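You operate a simulated robot arm through the tools that you are given. There is no shell and no other tool. Be economical: measure what you need, move in short steps, check, and stop when the job is done.

Carry out the task below with a simulated robot arm. There is one attempt and no reset: what you move stays moved.

TASK
On the top of the chest, make the glass cleaner bottle and the plant food bottle change places.
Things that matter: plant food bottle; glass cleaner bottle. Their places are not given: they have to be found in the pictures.

It is judged by the outcome, as a careful person would: the job done as asked, and still so three seconds after it is handed in. It fails if anything else is knocked over, pushed out of place, dropped, spilled or broken.

THE ROBOT
A 6-joint arm with a two-finger parallel gripper, fixed in place. Base frame: the origin is at the foot of the arm, x ahead of it, y to its left, z up; the work surface is at about z = 850. Lengths are in mm, angles in rad, forces in N, time in s.
With the tool pointing down near the work surface it reaches from about 260 to 680 mm from the base axis. Its first joint turns from -1.152 to 1.152 rad. Payload 2.9 kg.
Tool frame: the origin (TCP) lies between the finger pads and is the grasp point; the fingertips stand 30 mm ahead of it; z points along the fingers, y is the line along which they close. The gripper opens to 110 mm. The fingers are 20 mm wide and 10 mm thick; the gripper's body (48 by 112 mm) begins 55 mm behind the TCP.
Orientation is that of the tool frame in the base frame, as a unit quaternion [x, y, z, w]. With the fingers straight down and closing along the base's y, the tool's x points along the base's -x, its y along +y and its z along -z.

THE INTERFACE
- The arm moves only by the tool apply_moves. Its argument "steps" is a list of rows, each a list of 5 numbers: the shift along the base's x, y, z in units of 50 mm (1.0 is 50 mm), then the turn about the base's z in units of 4 degrees (1.0 is 4 degrees), then the opening in per cent of the stroke, from 0 (shut) to 100 (fully open). In form: [[x, y, z, twist, jaw], ...]. A call has 1 to 20 rows; each row shifts and turns the commanded pose from where the row before left it. A call with a number of a shift or a turn outside -1 to 1 is refused whole. A row lasts 0.2 s, in which the tool goes at most 50 mm and 0.15 rad; a call with a longer step from one row to the next is refused whole, and so is a gripper value outside its range. A pose out of reach is approached as far as the arm can. The call stops where the force on the tool passes 40 N (or 10 N more than at its start, if that is more) or the arm is blocked; 0.2 s more then pass. The fingers move at their own pace (about 108 mm/s each) and stop on an object; they squeeze with about 40 N. The grip force told is the motor's: it shows also when the fingers shut on nothing. Time passes only in rows, and 0.2 s behind the last, so rows that do not move let the fingers close. It gives the time, the measured TCP pose, the force on the tool (base axes), the opening and the grip force at its end, in the units of the frame above (readings bear some noise).
- Cameras (640 x 400 px; columns grow to the right, rows downward): "scene" is fixed at [89.4, 441.6, 1395.5]; the picture's right is [-0.65, -0.76, 0.00], its down [-0.34, 0.29, -0.89] and it looks along [0.68, -0.58, -0.45] (base axes); focal length 342 px, centre (320, 200). "wrist" rides on the gripper at [-36, 0, -57] in the tool frame; the picture's right is [0.00, -1.00, 0.00], its down [0.97, 0.00, -0.24] and it looks along [0.24, 0.00, 0.97] (tool axes); focal length 218 px, centre (320, 200).
- camera(camera): a new picture of that camera. No time passes.
- pixel_to_xyz(camera, pixels): for up to 12 pixels [column, row] of the newest picture of that camera ("zoom" is the newest enlarged one), the place [x, y, z] in the base frame of the surface seen there, good to about 2 mm. No time passes.
- inspect(camera, box): a new picture of the part [left, top, right, bottom] of that camera's present view, enlarged. No time passes.
- close_job(): hands the job in; it is judged then, once.

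Work in short steps. Measure before you move; look again where a grasp or a placing could have gone wrong, and mend it. You have 80 turns and 46 pictures in all, the two below and enlarged ones among them. Open the gripper and draw the arm clear of the work before you hand the job in, unless the task says otherwise; then end with one line.

The tools are called by a JSON object that holds its "fn" and its "kwargs". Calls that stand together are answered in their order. apply_moves: Moves the arm, as the interface text tells. Its arguments: {"type":"object","properties":{"steps":{"type":"array","items":{"type":"array","items":{"type":"number"}}}},"required":["steps"]} The other tools are called the same way: camera (camera) takes a picture; pixel_to_xyz (camera, pixels) gives the place of the surface under pixels of a picture; inspect (camera, box) takes an enlarged picture of a part of a camera's view; close_job () hands the job in.

At the start:

```text
time: 0.0
position: [427.4, 276.9, 1152.8]
tcp_rot: [0.0, 1.0, 0.0, 0.002]
force: [0.1, 0.2, 0.9]
width: 109.8
gripper_force: 0.0
```

scene: 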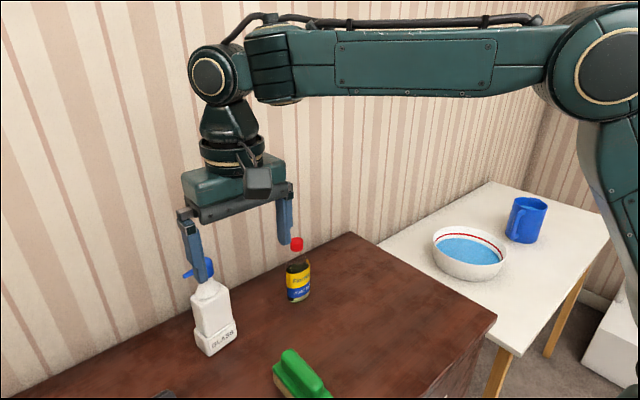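
wrist: 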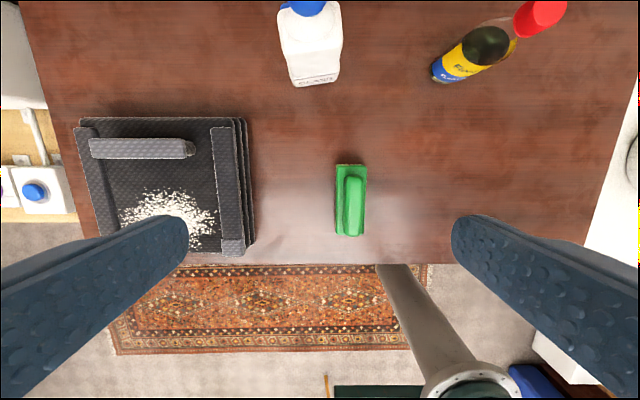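

The scene shows the white glass cleaner bottle at about (212,320) and the plant food bottle at about (299,275). I'll measure both in enlarged pictures.

{"fn": "inspect", "kwargs": {"camera": "scene", "box": [150, 220, 350, 400]}}

{"fn": "pixel_to_xyz", "kwargs": {"camera": "scene", "pixels": [[210, 285], [192, 273], [212, 315], [218, 338], [208, 355], [297, 243], [298, 265], [299, 280], [298, 300], [353, 236], [495, 318], [290, 355]]}}

{"fn": "pixel_to_xyz", "kwargs": {"camera": "wrist", "pixels": [[310, 6], [290, 35], [330, 35], [315, 84], [540, 12], [488, 45], [445, 78], [350, 200], [240, 125], [80, 125], [30, 10], [625, 20]]}}

```text
2.22 times, centred on (250, 310) of scene
```

zoom: 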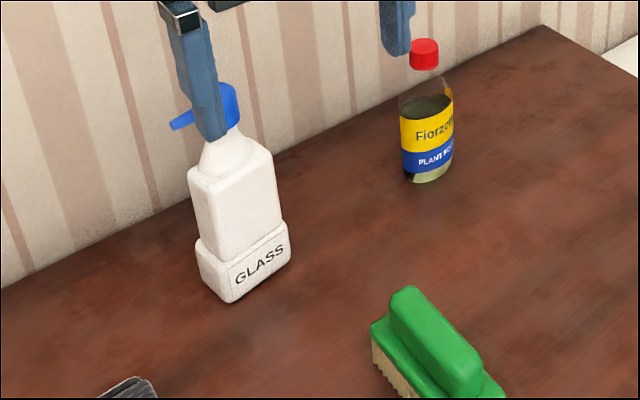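

```text
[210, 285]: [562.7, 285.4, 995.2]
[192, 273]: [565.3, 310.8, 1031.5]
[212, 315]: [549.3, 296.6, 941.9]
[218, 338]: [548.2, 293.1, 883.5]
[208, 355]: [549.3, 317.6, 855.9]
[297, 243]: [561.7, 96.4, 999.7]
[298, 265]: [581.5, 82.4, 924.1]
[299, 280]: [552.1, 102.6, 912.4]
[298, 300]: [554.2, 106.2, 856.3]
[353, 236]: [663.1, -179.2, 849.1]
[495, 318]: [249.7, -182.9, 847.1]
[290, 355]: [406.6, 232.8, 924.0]
```

```text
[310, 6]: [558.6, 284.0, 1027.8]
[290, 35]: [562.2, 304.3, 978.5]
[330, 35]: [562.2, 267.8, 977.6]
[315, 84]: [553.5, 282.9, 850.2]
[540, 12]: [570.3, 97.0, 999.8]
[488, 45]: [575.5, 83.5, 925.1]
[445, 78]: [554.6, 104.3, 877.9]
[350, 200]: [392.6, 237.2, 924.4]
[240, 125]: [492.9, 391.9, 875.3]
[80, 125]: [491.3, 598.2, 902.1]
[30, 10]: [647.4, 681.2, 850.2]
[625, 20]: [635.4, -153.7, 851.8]
```

The bottles stand near (565,285), the cleaner with its trigger toward +y, and (568,95). I'll move forward at the same height to look down on them.

{"fn": "apply_moves", "kwargs": {"steps": [[0, -0.9, 0, 0, 100], [0, -0.9, 0, 0, 100], [1, 0, 0, 0, 100], [1, 0, 0, 0, 100], [0, 0, 0, 0, 100]]}}

{"fn": "camera", "kwargs": {"camera": "wrist"}}

{"fn": "inspect", "kwargs": {"camera": "scene", "box": [150, 220, 350, 400]}}

```text
time: 1.2
position: [530.4, 184.5, 1151.3]
tcp_rot: [0.0, 1.0, 0.0, 0.0]
force: [-0.2, -0.2, -0.9]
width: 110.0
gripper_force: 0.1
```

```text
42 pictures are left
```

wrist: 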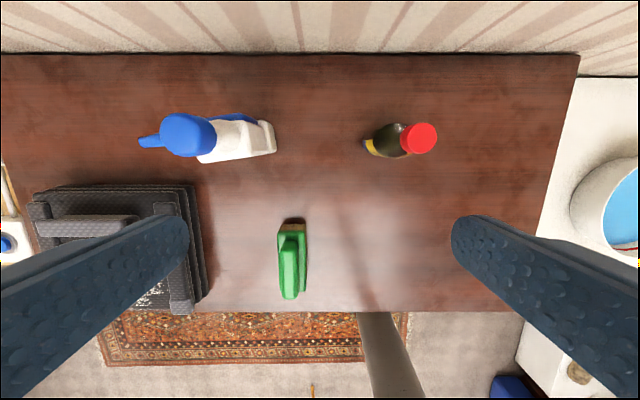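

```text
2.22 times, centred on (250, 310) of scene
```

zoom: 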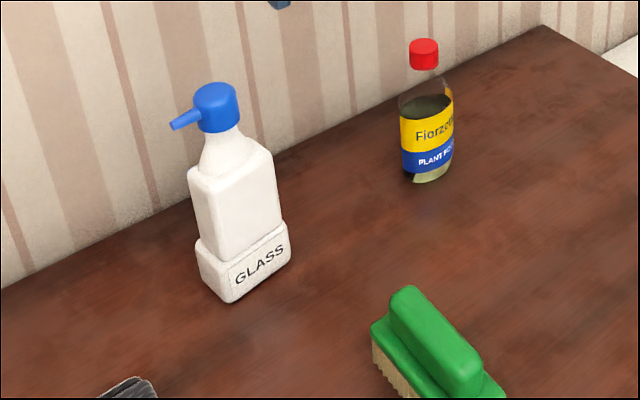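

The cleaner's long side runs along y, with the nozzle toward +y, and the plant food bottle is at about (400,138) in the wrist view. I'll measure the details.

{"fn": "pixel_to_xyz", "kwargs": {"camera": "zoom", "pixels": [[200, 250], [230, 300], [288, 262], [192, 180], [212, 188], [270, 155], [282, 215], [215, 90], [172, 126], [222, 125], [212, 150], [235, 240]]}}

{"fn": "pixel_to_xyz", "kwargs": {"camera": "wrist", "pixels": [[187, 135], [143, 141], [205, 160], [272, 128], [274, 150], [230, 150], [420, 138], [401, 138], [436, 138], [418, 124], [385, 140], [368, 140]]}}

{"fn": "inspect", "kwargs": {"camera": "wrist", "box": [130, 90, 290, 190]}}

{"fn": "inspect", "kwargs": {"camera": "scene", "box": [250, 225, 346, 305]}}

```text
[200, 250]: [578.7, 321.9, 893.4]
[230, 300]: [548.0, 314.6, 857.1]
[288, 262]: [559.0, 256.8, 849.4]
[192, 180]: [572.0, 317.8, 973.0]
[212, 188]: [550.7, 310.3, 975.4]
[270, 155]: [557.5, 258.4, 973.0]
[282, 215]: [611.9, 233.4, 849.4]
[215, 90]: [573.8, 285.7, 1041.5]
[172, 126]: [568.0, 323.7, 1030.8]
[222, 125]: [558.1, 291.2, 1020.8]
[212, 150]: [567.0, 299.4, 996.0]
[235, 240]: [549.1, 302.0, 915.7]
```

```text
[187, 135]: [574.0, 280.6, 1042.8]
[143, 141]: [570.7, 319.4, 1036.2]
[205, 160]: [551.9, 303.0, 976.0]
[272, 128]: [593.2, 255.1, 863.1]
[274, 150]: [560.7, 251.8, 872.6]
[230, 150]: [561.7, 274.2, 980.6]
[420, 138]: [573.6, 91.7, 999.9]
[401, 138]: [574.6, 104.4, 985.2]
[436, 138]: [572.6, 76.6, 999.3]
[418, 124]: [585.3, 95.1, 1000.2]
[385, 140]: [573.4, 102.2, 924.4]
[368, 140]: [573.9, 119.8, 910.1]
```

```text
4.00 times, centred on (210, 140) of wrist
```

zoom: 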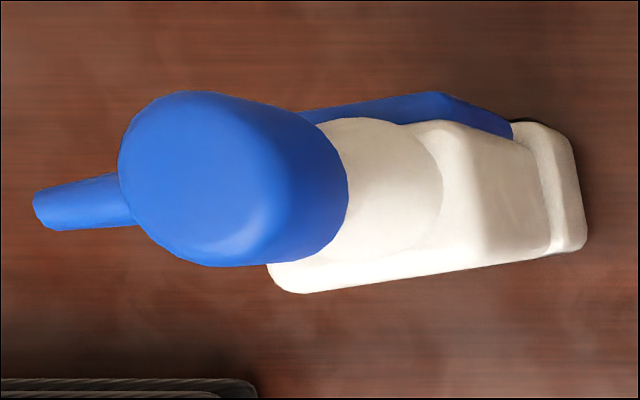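

```text
5.00 times, centred on (298, 265) of scene
```

zoom: 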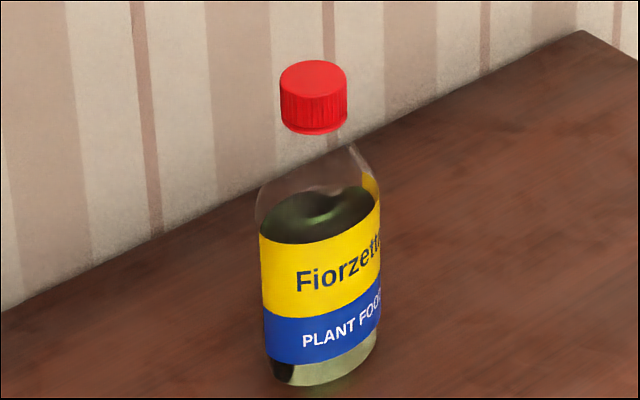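

There is something blue behind the cleaner in the wrist view, at about (235,117). I'll check whether it is a separate object.

{"fn": "inspect", "kwargs": {"camera": "wrist", "box": [130, 90, 290, 190]}}

{"fn": "pixel_to_xyz", "kwargs": {"camera": "zoom", "pixels": [[320, 113], [380, 108], [440, 98], [480, 115], [500, 125], [430, 110], [540, 130], [440, 130], [510, 142], [270, 275], [500, 258], [585, 240]]}}

```text
4.00 times, centred on (210, 140) of wrist
```

zoom: 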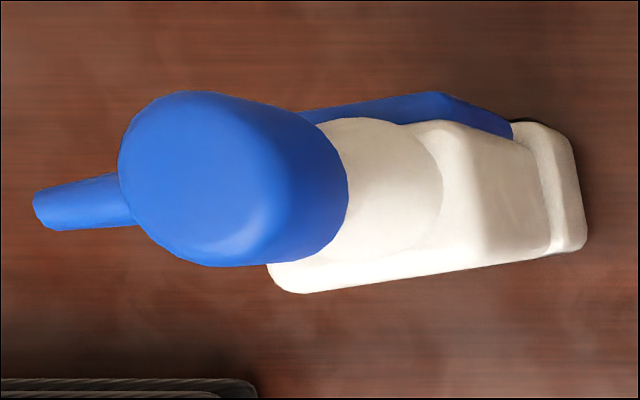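

```text
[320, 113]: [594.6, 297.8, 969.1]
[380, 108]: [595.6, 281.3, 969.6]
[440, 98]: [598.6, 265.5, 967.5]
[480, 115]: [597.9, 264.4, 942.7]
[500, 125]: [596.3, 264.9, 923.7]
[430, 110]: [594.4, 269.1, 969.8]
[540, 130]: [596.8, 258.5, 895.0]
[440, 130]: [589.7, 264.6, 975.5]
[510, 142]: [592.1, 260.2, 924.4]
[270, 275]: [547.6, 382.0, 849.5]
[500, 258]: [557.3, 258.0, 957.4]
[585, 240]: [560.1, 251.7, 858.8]
```

The blue patch is just the back label. Both bottles taper at the top, so I'll grip the plant food by its cap (centre about 573,92, z 981-1000) and the cleaner by its blue head. I'll start with the plant food and move above it.

{"fn": "apply_moves", "kwargs": {"steps": [[0, -0.93, 0, 0, 70], [0, -0.93, 0, 0, 70], [0.87, 0, 0, 0, 70], [0, 0, -1, 0, 70], [0, 0, -0.6, 0, 70], [0, 0, 0, 0, 70], [0, 0, 0, 0, 70]]}}

{"fn": "camera", "kwargs": {"camera": "wrist"}}

{"fn": "inspect", "kwargs": {"camera": "scene", "box": [220, 180, 380, 310]}}

```text
time: 2.8
position: [571.5, 97.5, 1073.3]
tcp_rot: [0.0, 1.0, 0.0, 0.0]
force: [1.2, 0.4, -0.1]
width: 77.1
gripper_force: 0.1
```

```text
37 pictures are left
```

wrist: 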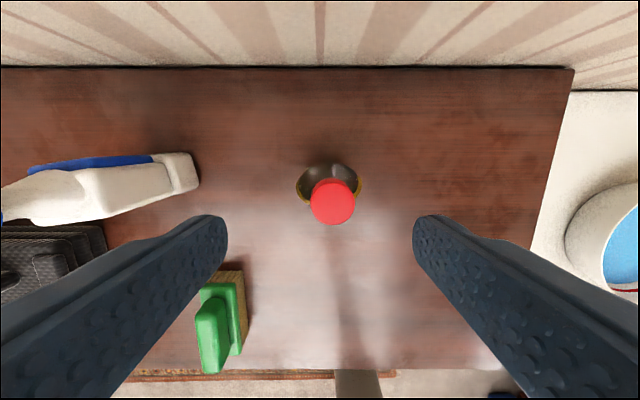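

```text
3.08 times, centred on (300, 245) of scene
```

zoom: 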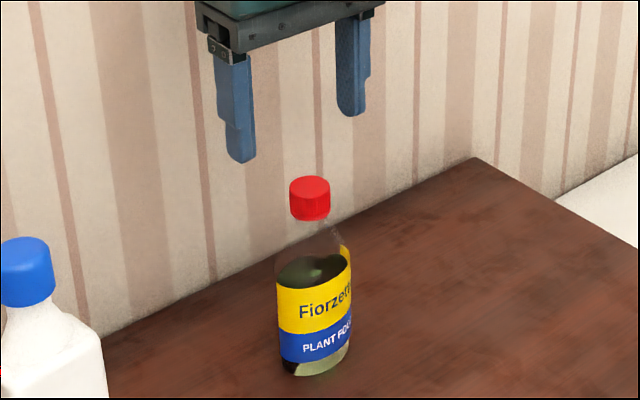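

{"fn": "pixel_to_xyz", "kwargs": {"camera": "wrist", "pixels": [[332, 201], [312, 202], [353, 202], [332, 182], [332, 221], [299, 190], [361, 190], [330, 170]]}}

{"fn": "pixel_to_xyz", "kwargs": {"camera": "zoom", "pixels": [[310, 185], [310, 215], [308, 225], [310, 240], [283, 268], [345, 250], [279, 290], [310, 372]]}}

```text
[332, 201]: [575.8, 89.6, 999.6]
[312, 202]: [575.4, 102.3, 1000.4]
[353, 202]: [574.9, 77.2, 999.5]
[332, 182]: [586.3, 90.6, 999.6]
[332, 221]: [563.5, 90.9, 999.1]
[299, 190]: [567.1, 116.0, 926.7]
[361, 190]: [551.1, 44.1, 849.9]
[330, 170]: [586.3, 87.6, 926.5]
```

```text
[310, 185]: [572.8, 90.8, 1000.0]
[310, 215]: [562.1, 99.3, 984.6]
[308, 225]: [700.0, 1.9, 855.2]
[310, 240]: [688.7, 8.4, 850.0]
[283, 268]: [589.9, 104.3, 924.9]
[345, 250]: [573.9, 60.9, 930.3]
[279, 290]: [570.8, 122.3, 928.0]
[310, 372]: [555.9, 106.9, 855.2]
```

The cap centre is (575,90) and its top is at z 1000. I'll centre on it, descend to z about 996 and close.

{"fn": "apply_moves", "kwargs": {"steps": [[0.06, -0.11, 0, 0, 60], [0, 0, -0.8, 0, 60], [0, 0, -0.74, 0, 60], [0, 0, 0, 0, 60], [0, 0, 0, 0, 20], [0, 0, 0, 0, 10], [0, 0, 0, 0, 10], [0, 0, 0, 0, 10]]}}

{"fn": "inspect", "kwargs": {"camera": "scene", "box": [220, 180, 380, 310]}}

```text
time: 4.6
position: [574.3, 89.1, 999.5]
tcp_rot: [0.0, 1.0, 0.0, 0.0]
force: [-0.6, -0.2, -0.4]
width: 27.0
gripper_force: 39.9
```

```text
3.08 times, centred on (300, 245) of scene
```

zoom: 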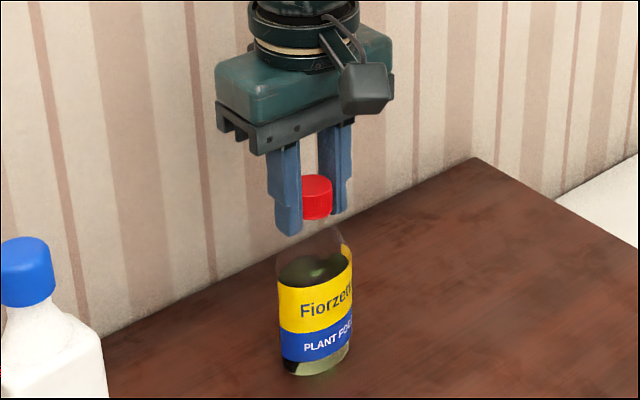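

The grip holds on the cap (27 mm, 40 N). I'll lift 40 mm and carry it toward -y to the clear spot near (565,-60).

{"fn": "apply_moves", "kwargs": {"steps": [[0, 0, 0.2, 0, 10], [0, 0, 0.3, 0, 10], [0, 0, 0.3, 0, 10], [0, -0.3, 0, 0, 10], [0, -0.5, 0, 0, 10], [0, -0.5, 0, 0, 10], [0, -0.5, 0, 0, 10], [0, -0.5, 0, 0, 10], [-0.2, -0.4, 0, 0, 10], [0, -0.3, 0, 0, 10], [0, 0, 0, 0, 10], [0, 0, 0, 0, 10]]}}

{"fn": "camera", "kwargs": {"camera": "scene"}}

```text
time: 7.2
position: [564.9, -60.9, 1037.3]
tcp_rot: [0.0, 1.0, 0.0, 0.0]
force: [1.3, -0.5, -1.5]
width: 26.7
gripper_force: 40.4
```

```text
34 pictures are left
```

scene: 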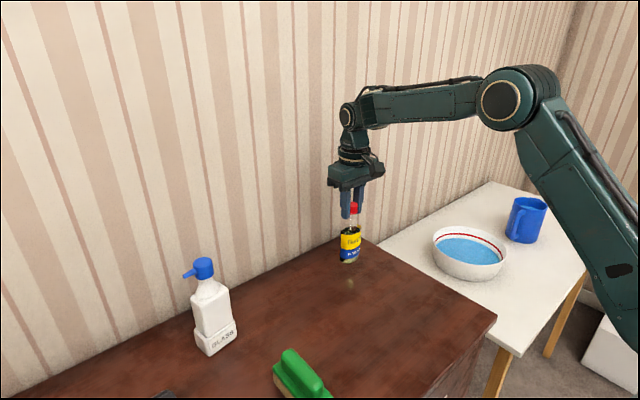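

It hangs upright over clear surface. I'll lower it 40 mm gently and check the contact force.

{"fn": "apply_moves", "kwargs": {"steps": [[0, 0, -0.3, 0, 10], [0, 0, -0.3, 0, 10], [0, 0, -0.15, 0, 10], [0, 0, -0.04, 0, 10], [0, 0, 0, 0, 10], [0, 0, 0, 0, 10]]}}

{"fn": "inspect", "kwargs": {"camera": "scene", "box": [270, 170, 430, 300]}}

```text
time: 8.6
position: [565.2, -60.1, 999.3]
tcp_rot: [0.0, 1.0, 0.001, 0.002]
force: [-7.7, 3.5, 33.0]
width: 26.6
gripper_force: 40.0
```

```text
3.08 times, centred on (350, 235) of scene
```

zoom: 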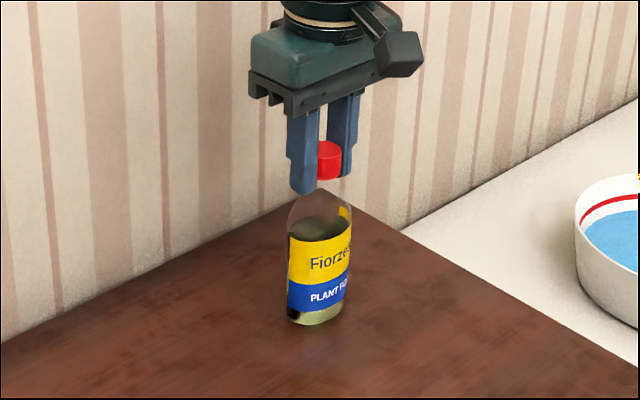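

It is down and pressing at 33 N. I'll ease up 1 mm, open slowly, rise clear, and start turning toward the cleaner's orientation.

{"fn": "apply_moves", "kwargs": {"steps": [[0, 0, 0.03, 0, 10], [0, 0, 0, 0, 15], [0, 0, 0, 0, 30], [0, 0, 0, 0, 45], [0, 0, 0, 0, 60], [0, 0, 0, 0, 60], [0, 0, 0.5, 0, 60], [0, 0, 0.8, 0, 60], [0, 0, 0.8, 0, 60], [0, 0, 0, 0, 60]]}}

{"fn": "camera", "kwargs": {"camera": "scene"}}

{"fn": "camera", "kwargs": {"camera": "wrist"}}

```text
time: 10.8
position: [566.6, -60.5, 1101.5]
tcp_rot: [0.0, 1.0, 0.0, 0.001]
force: [-0.1, 0.1, -0.2]
width: 66.0
gripper_force: 0.0
```

```text
32 pictures are left
```

scene: 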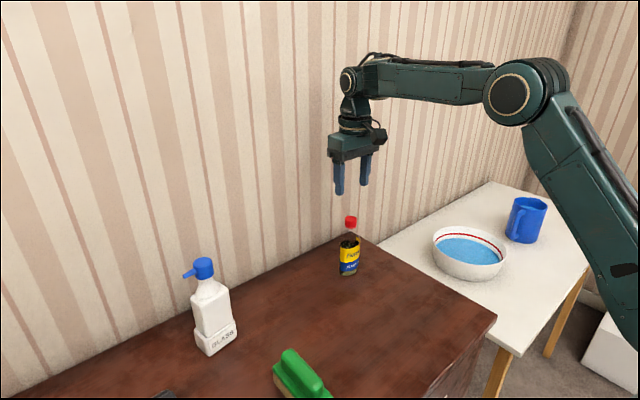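

```text
31 pictures are left
```

wrist: 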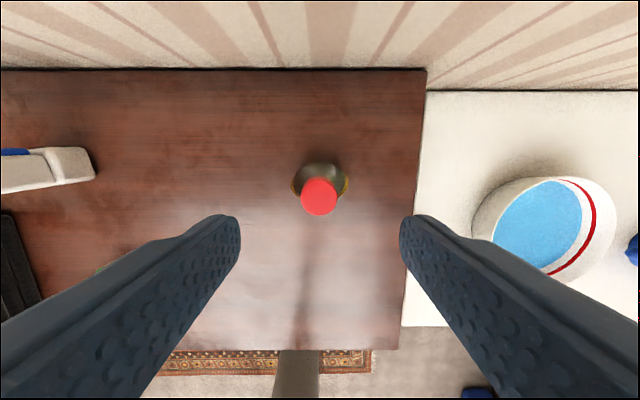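

The plant food stands at the temporary spot. Next I'll rise, turn about -82 degrees so the jaws close across the cleaner's depth, and go above its head.

{"fn": "apply_moves", "kwargs": {"steps": [[0, 0, 1, -1, 60], [0, 0.4, 0, -1, 60], [0, 0.4, 0, -1, 60], [0, 0.4, 0, -1, 60], [0, 0.4, 0, -1, 60], [0, 0.4, 0, -1, 60], [0, 0.4, 0, -1, 60], [0, 0.4, 0, -1, 60], [0, 0.4, 0, -1, 60], [0, 0.4, 0, -1, 60], [0, 0.4, 0, -1, 60], [0, 0.4, 0, -1, 60], [0, 0.4, 0, -1, 60], [0, 0.4, 0, -1, 60], [0, 0.4, 0, -1, 60], [0.16, 0.4, 0, -1, 70], [0, 0.4, 0, -1, 70], [0, 0.4, 0, -1, 70], [0, 0, 0, -1, 70], [0, 0, 0, -1, 70]]}}

{"fn": "apply_moves", "kwargs": {"steps": [[0, 0, 0, -0.6, 70], [0, 0, 0, 0, 70]]}}

{"fn": "camera", "kwargs": {"camera": "wrist"}}

{"fn": "camera", "kwargs": {"camera": "scene"}}

```text
time: 15.0
position: [554.6, 272.2, 1148.5]
tcp_rot: [0.644, 0.765, 0.0, 0.001]
force: [-0.2, -0.2, -0.1]
width: 77.1
gripper_force: 0.1
out of reach, approached as far as the arm can: row 16, 17, 18
```

```text
time: 15.6
position: [554.1, 270.5, 1146.9]
tcp_rot: [0.659, 0.752, -0.001, 0.0]
force: [-0.6, -0.3, 0.1]
width: 77.0
gripper_force: 0.0
```

```text
30 pictures are left
```

wrist: 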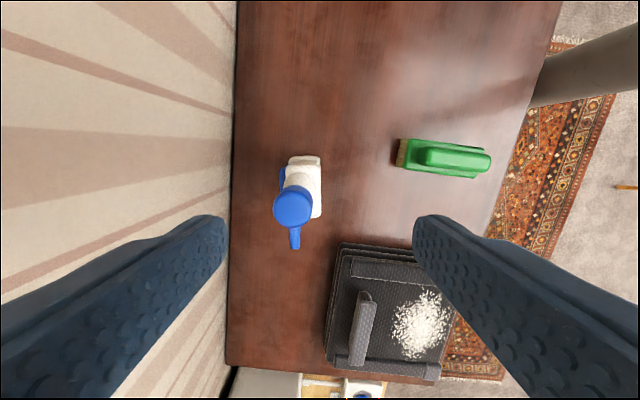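

```text
29 pictures are left
```

scene: 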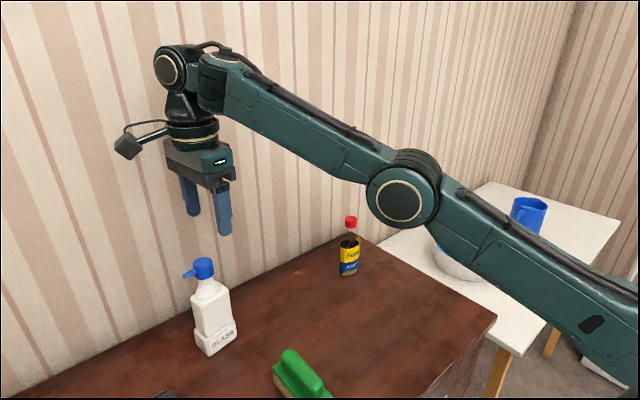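

The arm hit its reach limit at this height, stopping at (554,271), but the rotation is right. I'll measure the head, then lower a little to gain reach.

{"fn": "pixel_to_xyz", "kwargs": {"camera": "wrist", "pixels": [[293, 205], [276, 206], [311, 206], [293, 188], [294, 225], [295, 246], [318, 215], [318, 160], [290, 160]]}}

{"fn": "apply_moves", "kwargs": {"steps": [[0, 0, -0.5, 0, 70], [0, 0, -0.3, 0, 70], [0, 0, 0, 0, 70]]}}

```text
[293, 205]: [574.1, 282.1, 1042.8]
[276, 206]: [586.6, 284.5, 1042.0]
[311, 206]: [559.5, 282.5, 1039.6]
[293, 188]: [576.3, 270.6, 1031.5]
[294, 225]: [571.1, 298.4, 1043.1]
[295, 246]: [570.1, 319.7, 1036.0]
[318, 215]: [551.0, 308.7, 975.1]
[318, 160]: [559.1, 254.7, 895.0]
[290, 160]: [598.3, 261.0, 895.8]
```

```text
time: 16.4
position: [553.9, 271.6, 1109.0]
tcp_rot: [0.659, 0.752, -0.001, 0.001]
force: [0.5, 0.4, -0.1]
width: 77.1
gripper_force: 0.0
```

The head centre is about (573.5,283.5). I'll correct by +19.5 mm in x and +12 mm in y at z 1109, where the fingertips clear the head.

{"fn": "apply_moves", "kwargs": {"steps": [[0.2, 0.12, 0, 0, 70], [0.19, 0.12, 0, 0, 70], [0, 0, 0, 0, 70], [0, 0, 0, 0, 70]]}}

{"fn": "camera", "kwargs": {"camera": "wrist"}}

```text
time: 17.4
position: [569.3, 281.3, 1105.5]
tcp_rot: [0.658, 0.753, 0.001, 0.0]
force: [0.2, -0.1, -0.7]
width: 77.0
gripper_force: 0.0
out of reach, approached as far as the arm can: row 2
```

```text
28 pictures are left
```

wrist: 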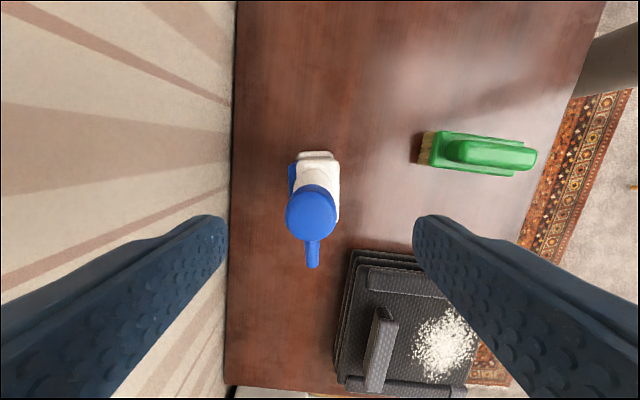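

The head is nearly between the fingers, about 4 mm off in x. I'll lower to about 1080 and finish centring.

{"fn": "apply_moves", "kwargs": {"steps": [[0, 0, -0.5, 0, 70], [0.09, 0.04, 0, 0, 70], [0, 0, 0, 0, 70], [0, 0, 0, 0, 70]]}}

{"fn": "camera", "kwargs": {"camera": "wrist"}}

```text
time: 18.4
position: [573.4, 282.6, 1080.5]
tcp_rot: [0.659, 0.752, 0.0, 0.0]
force: [0.4, -0.3, 0.2]
width: 77.0
gripper_force: 0.0
```

```text
27 pictures are left
```

wrist: 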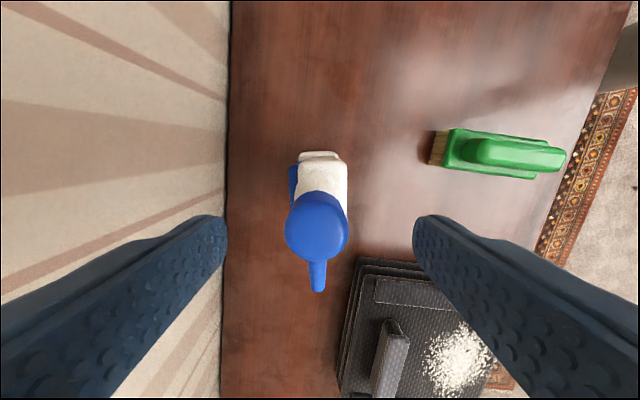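

It is centred. I'll descend to z about 1026 and close on the head.

{"fn": "apply_moves", "kwargs": {"steps": [[0, 0, -0.6, 0, 70], [0, 0, -0.5, 0, 70], [0, 0, 0, 0, 70], [0, 0, 0, 0, 45], [0, 0, 0, 0, 30], [0, 0, 0, 0, 15], [0, 0, 0, 0, 15], [0, 0, 0, 0, 15]]}}

{"fn": "inspect", "kwargs": {"camera": "scene", "box": [130, 210, 310, 370]}}

```text
time: 20.2
position: [572.0, 281.6, 1025.8]
tcp_rot: [0.658, 0.753, 0.0, -0.001]
force: [0.1, -0.7, 0.6]
width: 31.2
gripper_force: 40.2
```

```text
2.50 times, centred on (220, 290) of scene
```

zoom: 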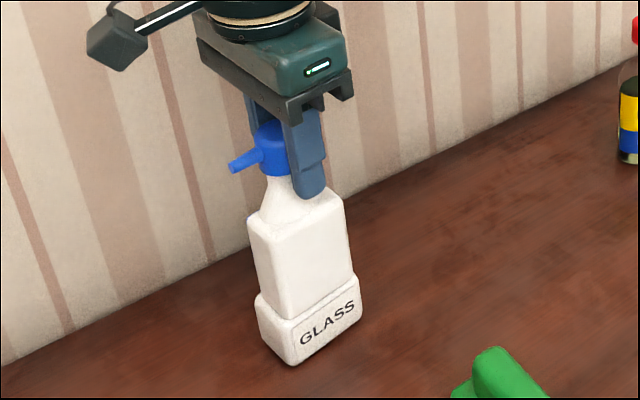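

It is gripped at 31 mm with 40 N. I'll lift 30 mm, check the hold, then carry it -195 mm in y to the plant food's old spot.

{"fn": "apply_moves", "kwargs": {"steps": [[0, 0, 0.1, 0, 15], [0, 0, 0.2, 0, 15], [0, 0, 0.3, 0, 15], [0, 0, 0, 0, 15], [0, 0, 0, 0, 15]]}}

{"fn": "inspect", "kwargs": {"camera": "scene", "box": [130, 210, 310, 370]}}

```text
time: 21.4
position: [574.0, 283.5, 1056.5]
tcp_rot: [0.658, 0.753, 0.0, 0.0]
force: [0.0, -1.1, -2.2]
width: 31.5
gripper_force: 40.2
```

```text
2.50 times, centred on (220, 290) of scene
```

zoom: 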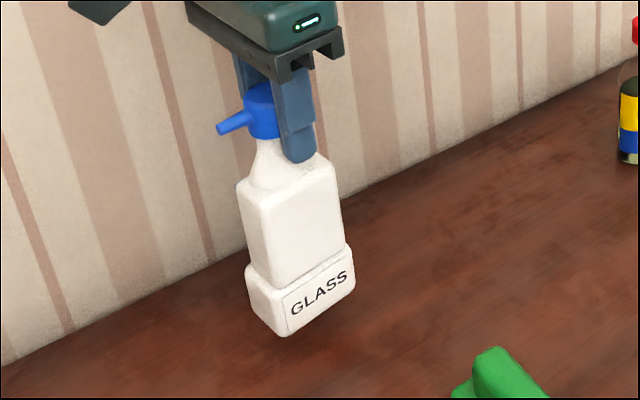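

It is held upright, so I'll carry it over in smooth steps.

{"fn": "apply_moves", "kwargs": {"steps": [[0, -0.15, 0, 0, 15], [0, -0.3, 0, 0, 15], [0, -0.4, 0, 0, 15], [0, -0.4, 0, 0, 15], [0, -0.4, 0, 0, 15], [0, -0.4, 0, 0, 15], [0, -0.4, 0, 0, 15], [0, -0.4, 0, 0, 15], [0, -0.4, 0, 0, 15], [0, -0.3, 0, 0, 15], [0, -0.2, 0, 0, 15], [0, -0.1, 0, 0, 15], [0, 0, 0, 0, 15], [0, 0, 0, 0, 15], [0, 0, -0.3, 0, 15], [0, 0, -0.2, 0, 15], [0, 0, 0, 0, 15]]}}

{"fn": "inspect", "kwargs": {"camera": "scene", "box": [210, 170, 390, 330]}}

```text
time: 25.0
position: [573.7, 90.1, 1031.2]
tcp_rot: [0.659, 0.752, 0.0, 0.0]
force: [-0.8, 0.6, -2.8]
width: 31.2
gripper_force: 39.8
```

```text
2.50 times, centred on (300, 250) of scene
```

zoom: 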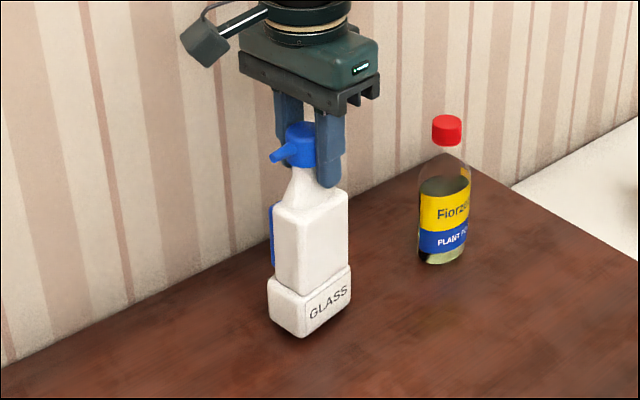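

It is about 5 mm above the surface at (574,90). I'll lower it in small steps.

{"fn": "apply_moves", "kwargs": {"steps": [[0, 0, -0.06, 0, 15], [0, 0, -0.03, 0, 15], [0, 0, 0, 0, 15]]}}

```text
time: 25.8
position: [573.1, 90.6, 1026.1]
tcp_rot: [0.658, 0.753, 0.0, 0.0]
force: [0.3, -0.6, -1.6]
width: 31.3
gripper_force: 39.7
```

{"fn": "apply_moves", "kwargs": {"steps": [[0, 0, -0.02, 0, 15], [0, 0, 0, 0, 15]]}}

```text
time: 26.4
position: [572.9, 91.4, 1025.0]
tcp_rot: [0.658, 0.753, 0.0, 0.001]
force: [-1.4, -0.5, 9.3]
width: 30.8
gripper_force: 39.8
```

Contact is made at 9 N. I'll release, rise and look.

{"fn": "apply_moves", "kwargs": {"steps": [[0, 0, 0, 0, 32], [0, 0, 0, 0, 45], [0, 0, 0, 0, 65], [0, 0, 0, 0, 70], [0, 0, 0.4, 0, 70], [0, 0, 0.8, 0, 70], [0, 0, 0.8, 0, 70], [0, 0, 0.4, 0, 70], [0, 0, 0, 0, 70]]}}

{"fn": "camera", "kwargs": {"camera": "scene"}}

```text
time: 28.4
position: [574.9, 91.4, 1145.9]
tcp_rot: [0.66, 0.752, 0.0, -0.001]
force: [0.1, 0.5, -0.1]
width: 77.0
gripper_force: 0.2
```

```text
23 pictures are left
```

scene: 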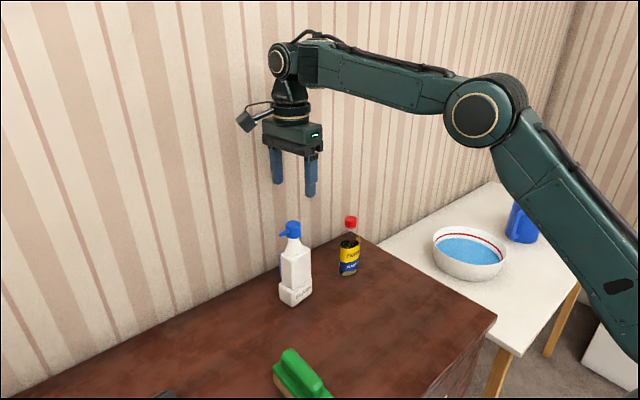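

The cleaner stands in place. I'll move over the plant food bottle, keeping this jaw orientation since the cap is round.

{"fn": "apply_moves", "kwargs": {"steps": [[0, -0.8, 0, 0, 60], [0, -0.8, 0, 0, 60], [-0.18, -0.8, 0, 0, 60], [0, -0.62, 0, 0, 60], [0, 0, -1, 0, 60], [0, 0, -0.4, 0, 60], [0, 0, 0, 0, 60], [0, 0, 0, 0, 60]]}}

{"fn": "camera", "kwargs": {"camera": "wrist"}}

```text
time: 30.2
position: [564.4, -61.3, 1076.9]
tcp_rot: [0.658, 0.753, 0.0, 0.0]
force: [-0.7, 0.4, -0.5]
width: 66.2
gripper_force: 0.1
```

```text
22 pictures are left
```

wrist: 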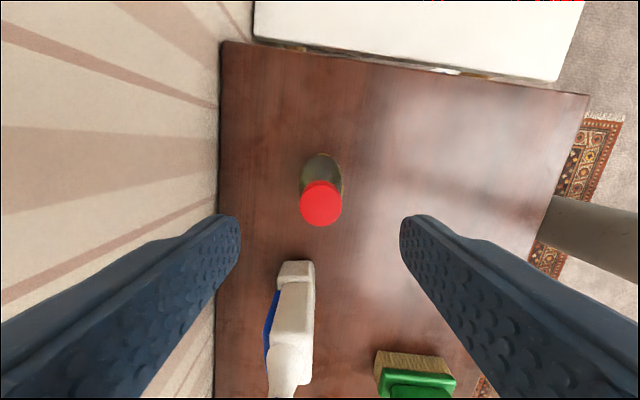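

{"fn": "pixel_to_xyz", "kwargs": {"camera": "wrist", "pixels": [[321, 203], [302, 203], [340, 203], [321, 184], [321, 222]]}}

```text
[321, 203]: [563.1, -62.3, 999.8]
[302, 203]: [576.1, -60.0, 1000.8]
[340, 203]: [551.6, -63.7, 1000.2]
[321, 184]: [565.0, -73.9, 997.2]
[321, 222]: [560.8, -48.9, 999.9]
```

The cap is centred under the tool at (564,-61.5). I'll descend to z about 997 and close.

{"fn": "apply_moves", "kwargs": {"steps": [[0, 0, -0.8, 0, 60], [0, 0, -0.78, 0, 60], [0, 0, 0, 0, 60], [0, 0, 0, 0, 35], [0, 0, 0, 0, 10], [0, 0, 0, 0, 10], [0, 0, 0, 0, 10]]}}

{"fn": "inspect", "kwargs": {"camera": "scene", "box": [250, 170, 410, 310]}}

```text
time: 31.8
position: [565.3, -61.5, 997.1]
tcp_rot: [0.658, 0.753, 0.001, -0.001]
force: [-0.7, -0.4, 0.1]
width: 27.1
gripper_force: 39.8
```

```text
2.86 times, centred on (330, 240) of scene
```

zoom: 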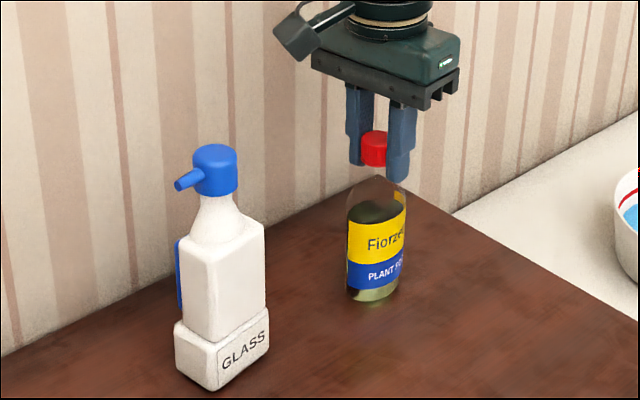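

The cap is gripped. I'll lift about 90 mm and swing out to x about 465, so as to pass in front of the cleaner.

{"fn": "apply_moves", "kwargs": {"steps": [[0, 0, 0.2, 0, 10], [0, 0, 0.4, 0, 10], [0, 0, 0.4, 0, 10], [0, 0, 0.4, 0, 10], [0, 0, 0.3, 0, 10], [0, 0, 0.15, 0, 10], [-0.2, 0, 0, 0, 10], [-0.4, 0, 0, 0, 10], [-0.4, 0, 0, 0, 10], [-0.4, 0, 0, 0, 10], [-0.4, 0, 0, 0, 10], [-0.2, 0, 0, 0, 10], [0, 0, 0, 0, 10]]}}

{"fn": "camera", "kwargs": {"camera": "scene"}}

```text
time: 34.6
position: [463.9, -59.8, 1088.2]
tcp_rot: [0.659, 0.752, 0.0, 0.0]
force: [0.0, 0.3, -2.8]
width: 26.8
gripper_force: 39.5
```

```text
20 pictures are left
```

scene: 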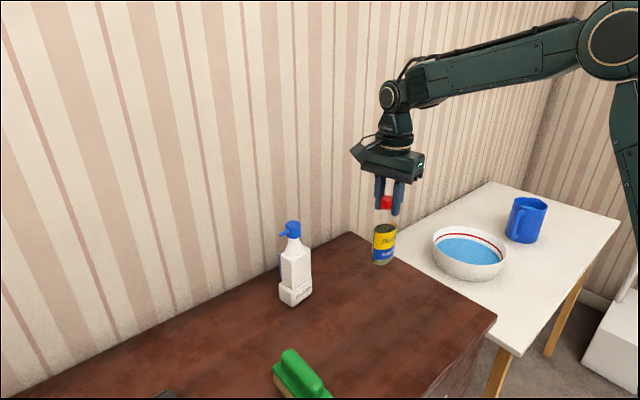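

The hold is good, so I'll move +345 mm in y.

{"fn": "apply_moves", "kwargs": {"steps": [[0, 0.2, 0, 0, 10], [0, 0.4, 0, 0, 10], [0, 0.4, 0, 0, 10], [0, 0.4, 0, 0, 10], [0, 0.4, 0, 0, 10], [0, 0.4, 0, 0, 10], [0, 0.4, 0, 0, 10], [0, 0.4, 0, 0, 10], [0, 0.4, 0, 0, 10], [0, 0.4, 0, 0, 10], [0, 0.4, 0, 0, 10], [0, 0.4, 0, 0, 10], [0, 0.4, 0, 0, 10], [0, 0.4, 0, 0, 10], [0, 0.4, 0, 0, 10], [0, 0.4, 0, 0, 10], [0, 0.4, 0, 0, 10], [0, 0.2, 0, 0, 10], [0, 0.1, 0, 0, 10], [0, 0, 0, 0, 10]]}}

{"fn": "camera", "kwargs": {"camera": "scene"}}

```text
time: 38.8
position: [465.3, 285.0, 1088.6]
tcp_rot: [0.659, 0.752, 0.0, 0.0]
force: [-0.4, -0.6, -1.6]
width: 26.7
gripper_force: 40.4
```

```text
19 pictures are left
```

scene: 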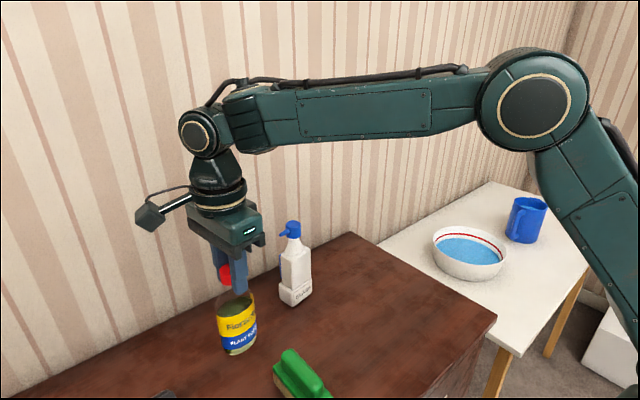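

It is past the cleaner. I'll move forward to x about 574 while descending to about 8 mm above the surface.

{"fn": "apply_moves", "kwargs": {"steps": [[0.2, 0, 0, 0, 10], [0.4, 0, -0.1, 0, 10], [0.4, 0, -0.3, 0, 10], [0.4, 0, -0.3, 0, 10], [0.4, 0, -0.3, 0, 10], [0.3, 0, -0.3, 0, 10], [0.1, 0, -0.2, 0, 10], [0, 0, -0.1, 0, 10], [0, 0, 0, 0, 10], [0, 0, 0, 0, 10]]}}

{"fn": "inspect", "kwargs": {"camera": "scene", "box": [130, 210, 330, 370]}}

```text
time: 41.0
position: [575.6, 285.0, 1009.0]
tcp_rot: [0.659, 0.752, 0.0, 0.0]
force: [0.4, -0.6, -1.7]
width: 26.8
gripper_force: 40.2
```

```text
2.50 times, centred on (230, 290) of scene
```

zoom: 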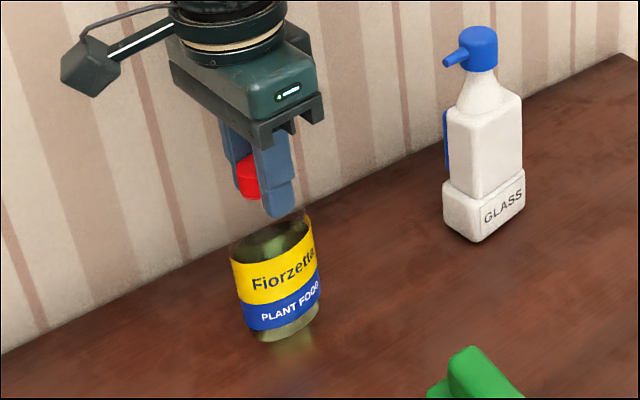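

The bottle is about 12 mm above the surface. I'll lower gently.

{"fn": "apply_moves", "kwargs": {"steps": [[0, 0, -0.12, 0, 10], [0, 0, -0.06, 0, 10], [0, 0, 0, 0, 10]]}}

```text
time: 41.8
position: [575.1, 286.0, 999.6]
tcp_rot: [0.659, 0.753, 0.0, 0.0]
force: [-0.4, 0.3, -2.0]
width: 26.7
gripper_force: 39.9
```

{"fn": "apply_moves", "kwargs": {"steps": [[0, 0, -0.03, 0, 10], [0, 0, 0, 0, 10]]}}

```text
time: 42.4
position: [574.8, 284.8, 998.3]
tcp_rot: [0.659, 0.752, 0.0, 0.001]
force: [0.4, 0.1, -2.1]
width: 26.7
gripper_force: 39.8
```

{"fn": "apply_moves", "kwargs": {"steps": [[0, 0, -0.025, 0, 10], [0, 0, 0, 0, 10]]}}

```text
time: 43.0
position: [574.5, 285.6, 997.1]
tcp_rot: [0.66, 0.752, 0.0, 0.0]
force: [-0.3, -2.1, 0.2]
width: 26.9
gripper_force: 40.1
```

The weight is starting to transfer to the surface. One more small step.

{"fn": "apply_moves", "kwargs": {"steps": [[0, 0, -0.02, 0, 10], [0, 0, 0, 0, 10]]}}

{"fn": "inspect", "kwargs": {"camera": "scene", "box": [170, 240, 290, 360]}}

```text
time: 43.6
position: [575.0, 285.8, 996.9]
tcp_rot: [0.659, 0.752, 0.001, 0.0]
force: [0.7, 0.2, 3.4]
width: 27.0
gripper_force: 40.2
```

```text
3.33 times, centred on (230, 300) of scene
```

zoom: 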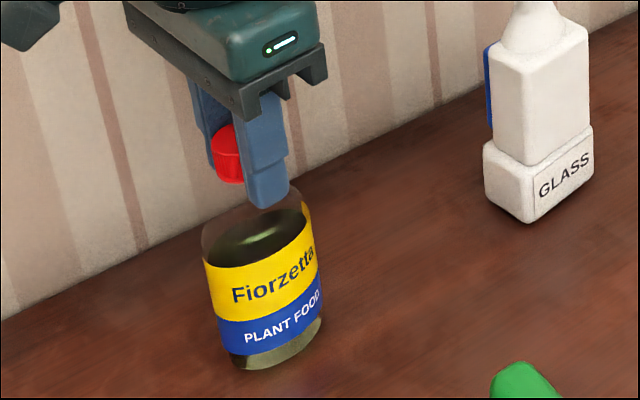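

It rests on the surface at light force. I'll release and rise straight up a little.

{"fn": "apply_moves", "kwargs": {"steps": [[0, 0, 0, 0, 28], [0, 0, 0, 0, 40], [0, 0, 0, 0, 55], [0, 0, 0, 0, 65], [0, 0, 0.4, 0, 65], [0, 0, 0.8, 0, 65], [0, 0, 0.6, 0, 65], [-0.4, 0, 0, 0, 65], [-0.8, 0, 0.3, 0, 65], [-0.8, 0, 0.5, 0, 65], [-0.8, 0, 0, 0, 65], [0, 0, 0, 0, 65]]}}

{"fn": "camera", "kwargs": {"camera": "scene"}}

{"fn": "inspect", "kwargs": {"camera": "scene", "box": [150, 210, 350, 370]}}

```text
time: 46.2
position: [430.6, 282.7, 1126.6]
tcp_rot: [0.659, 0.752, 0.0, 0.0]
force: [-0.1, -0.7, -0.4]
width: 71.3
gripper_force: 0.1
```

```text
16 pictures are left
```

scene: 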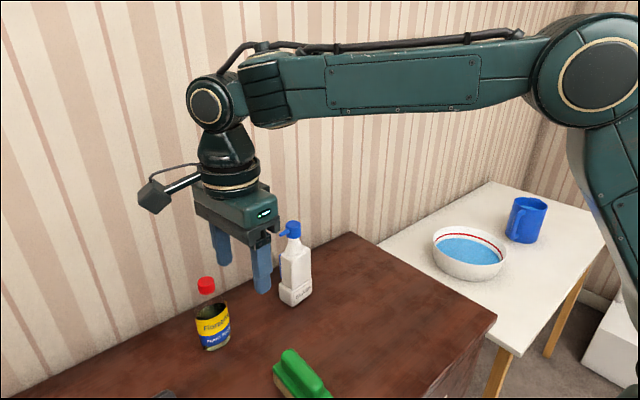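

```text
2.50 times, centred on (250, 290) of scene
```

zoom: 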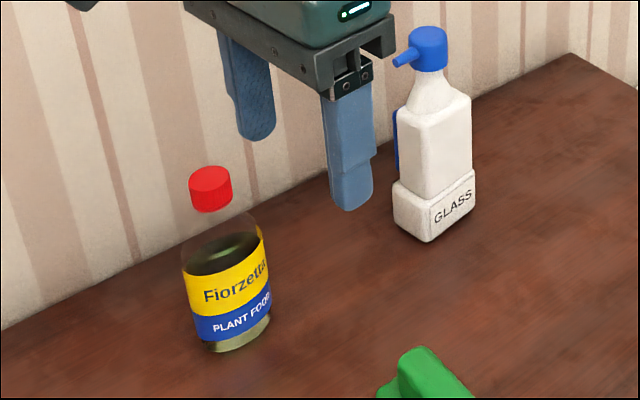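

Both bottles appear upright. I'll verify their positions and draw the arm clear, up and away from them.

{"fn": "pixel_to_xyz", "kwargs": {"camera": "zoom", "pixels": [[210, 172], [210, 203], [228, 348], [429, 33], [430, 240], [395, 200], [473, 180]]}}

{"fn": "apply_moves", "kwargs": {"steps": [[-0.6, 0, 0.6, 0, 65], [-0.6, 0, 0.6, 0, 65], [0, -0.6, 0, 0, 65], [0, -0.8, 0, 0, 65], [0, -0.8, 0, 0, 65], [0, 0, 0, 0, 65]]}}

{"fn": "camera", "kwargs": {"camera": "scene"}}

{"fn": "camera", "kwargs": {"camera": "wrist"}}

```text
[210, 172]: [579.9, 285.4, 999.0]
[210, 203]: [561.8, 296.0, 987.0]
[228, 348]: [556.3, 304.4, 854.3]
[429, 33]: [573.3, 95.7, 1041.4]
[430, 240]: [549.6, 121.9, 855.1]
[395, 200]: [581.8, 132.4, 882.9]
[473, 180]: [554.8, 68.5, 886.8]
```

```text
time: 47.6
position: [373.5, 175.3, 1187.9]
tcp_rot: [0.659, 0.752, 0.0, 0.001]
force: [-0.2, -0.7, 0.2]
width: 71.3
gripper_force: 0.1
```

```text
14 pictures are left
```

scene: 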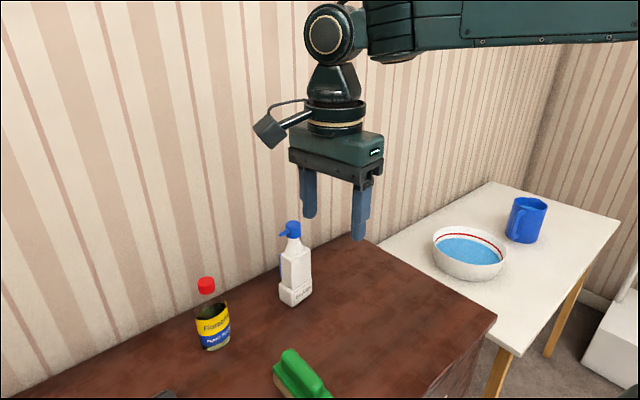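

```text
13 pictures are left
```

wrist: 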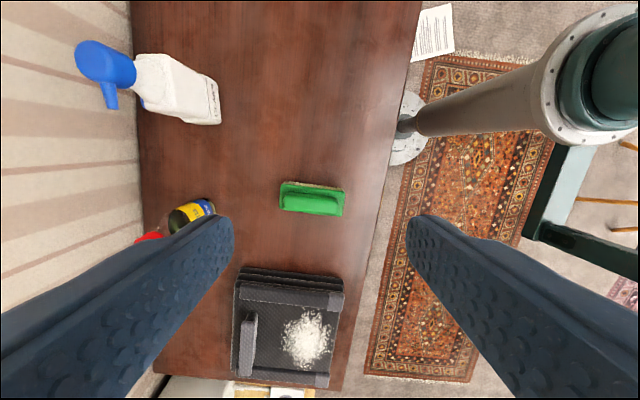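

Both bottles stand upright in each other's places, within a few mm. The brush and the tray haven't moved, and the arm is clear with the gripper open, so I'm handing it in.

{"fn": "close_job", "kwargs": {}}

```text
The job is handed in.
```

The glass cleaner bottle and the plant food bottle have changed places on the chest; both were standing upright when I handed the job in, and nothing else was moved.
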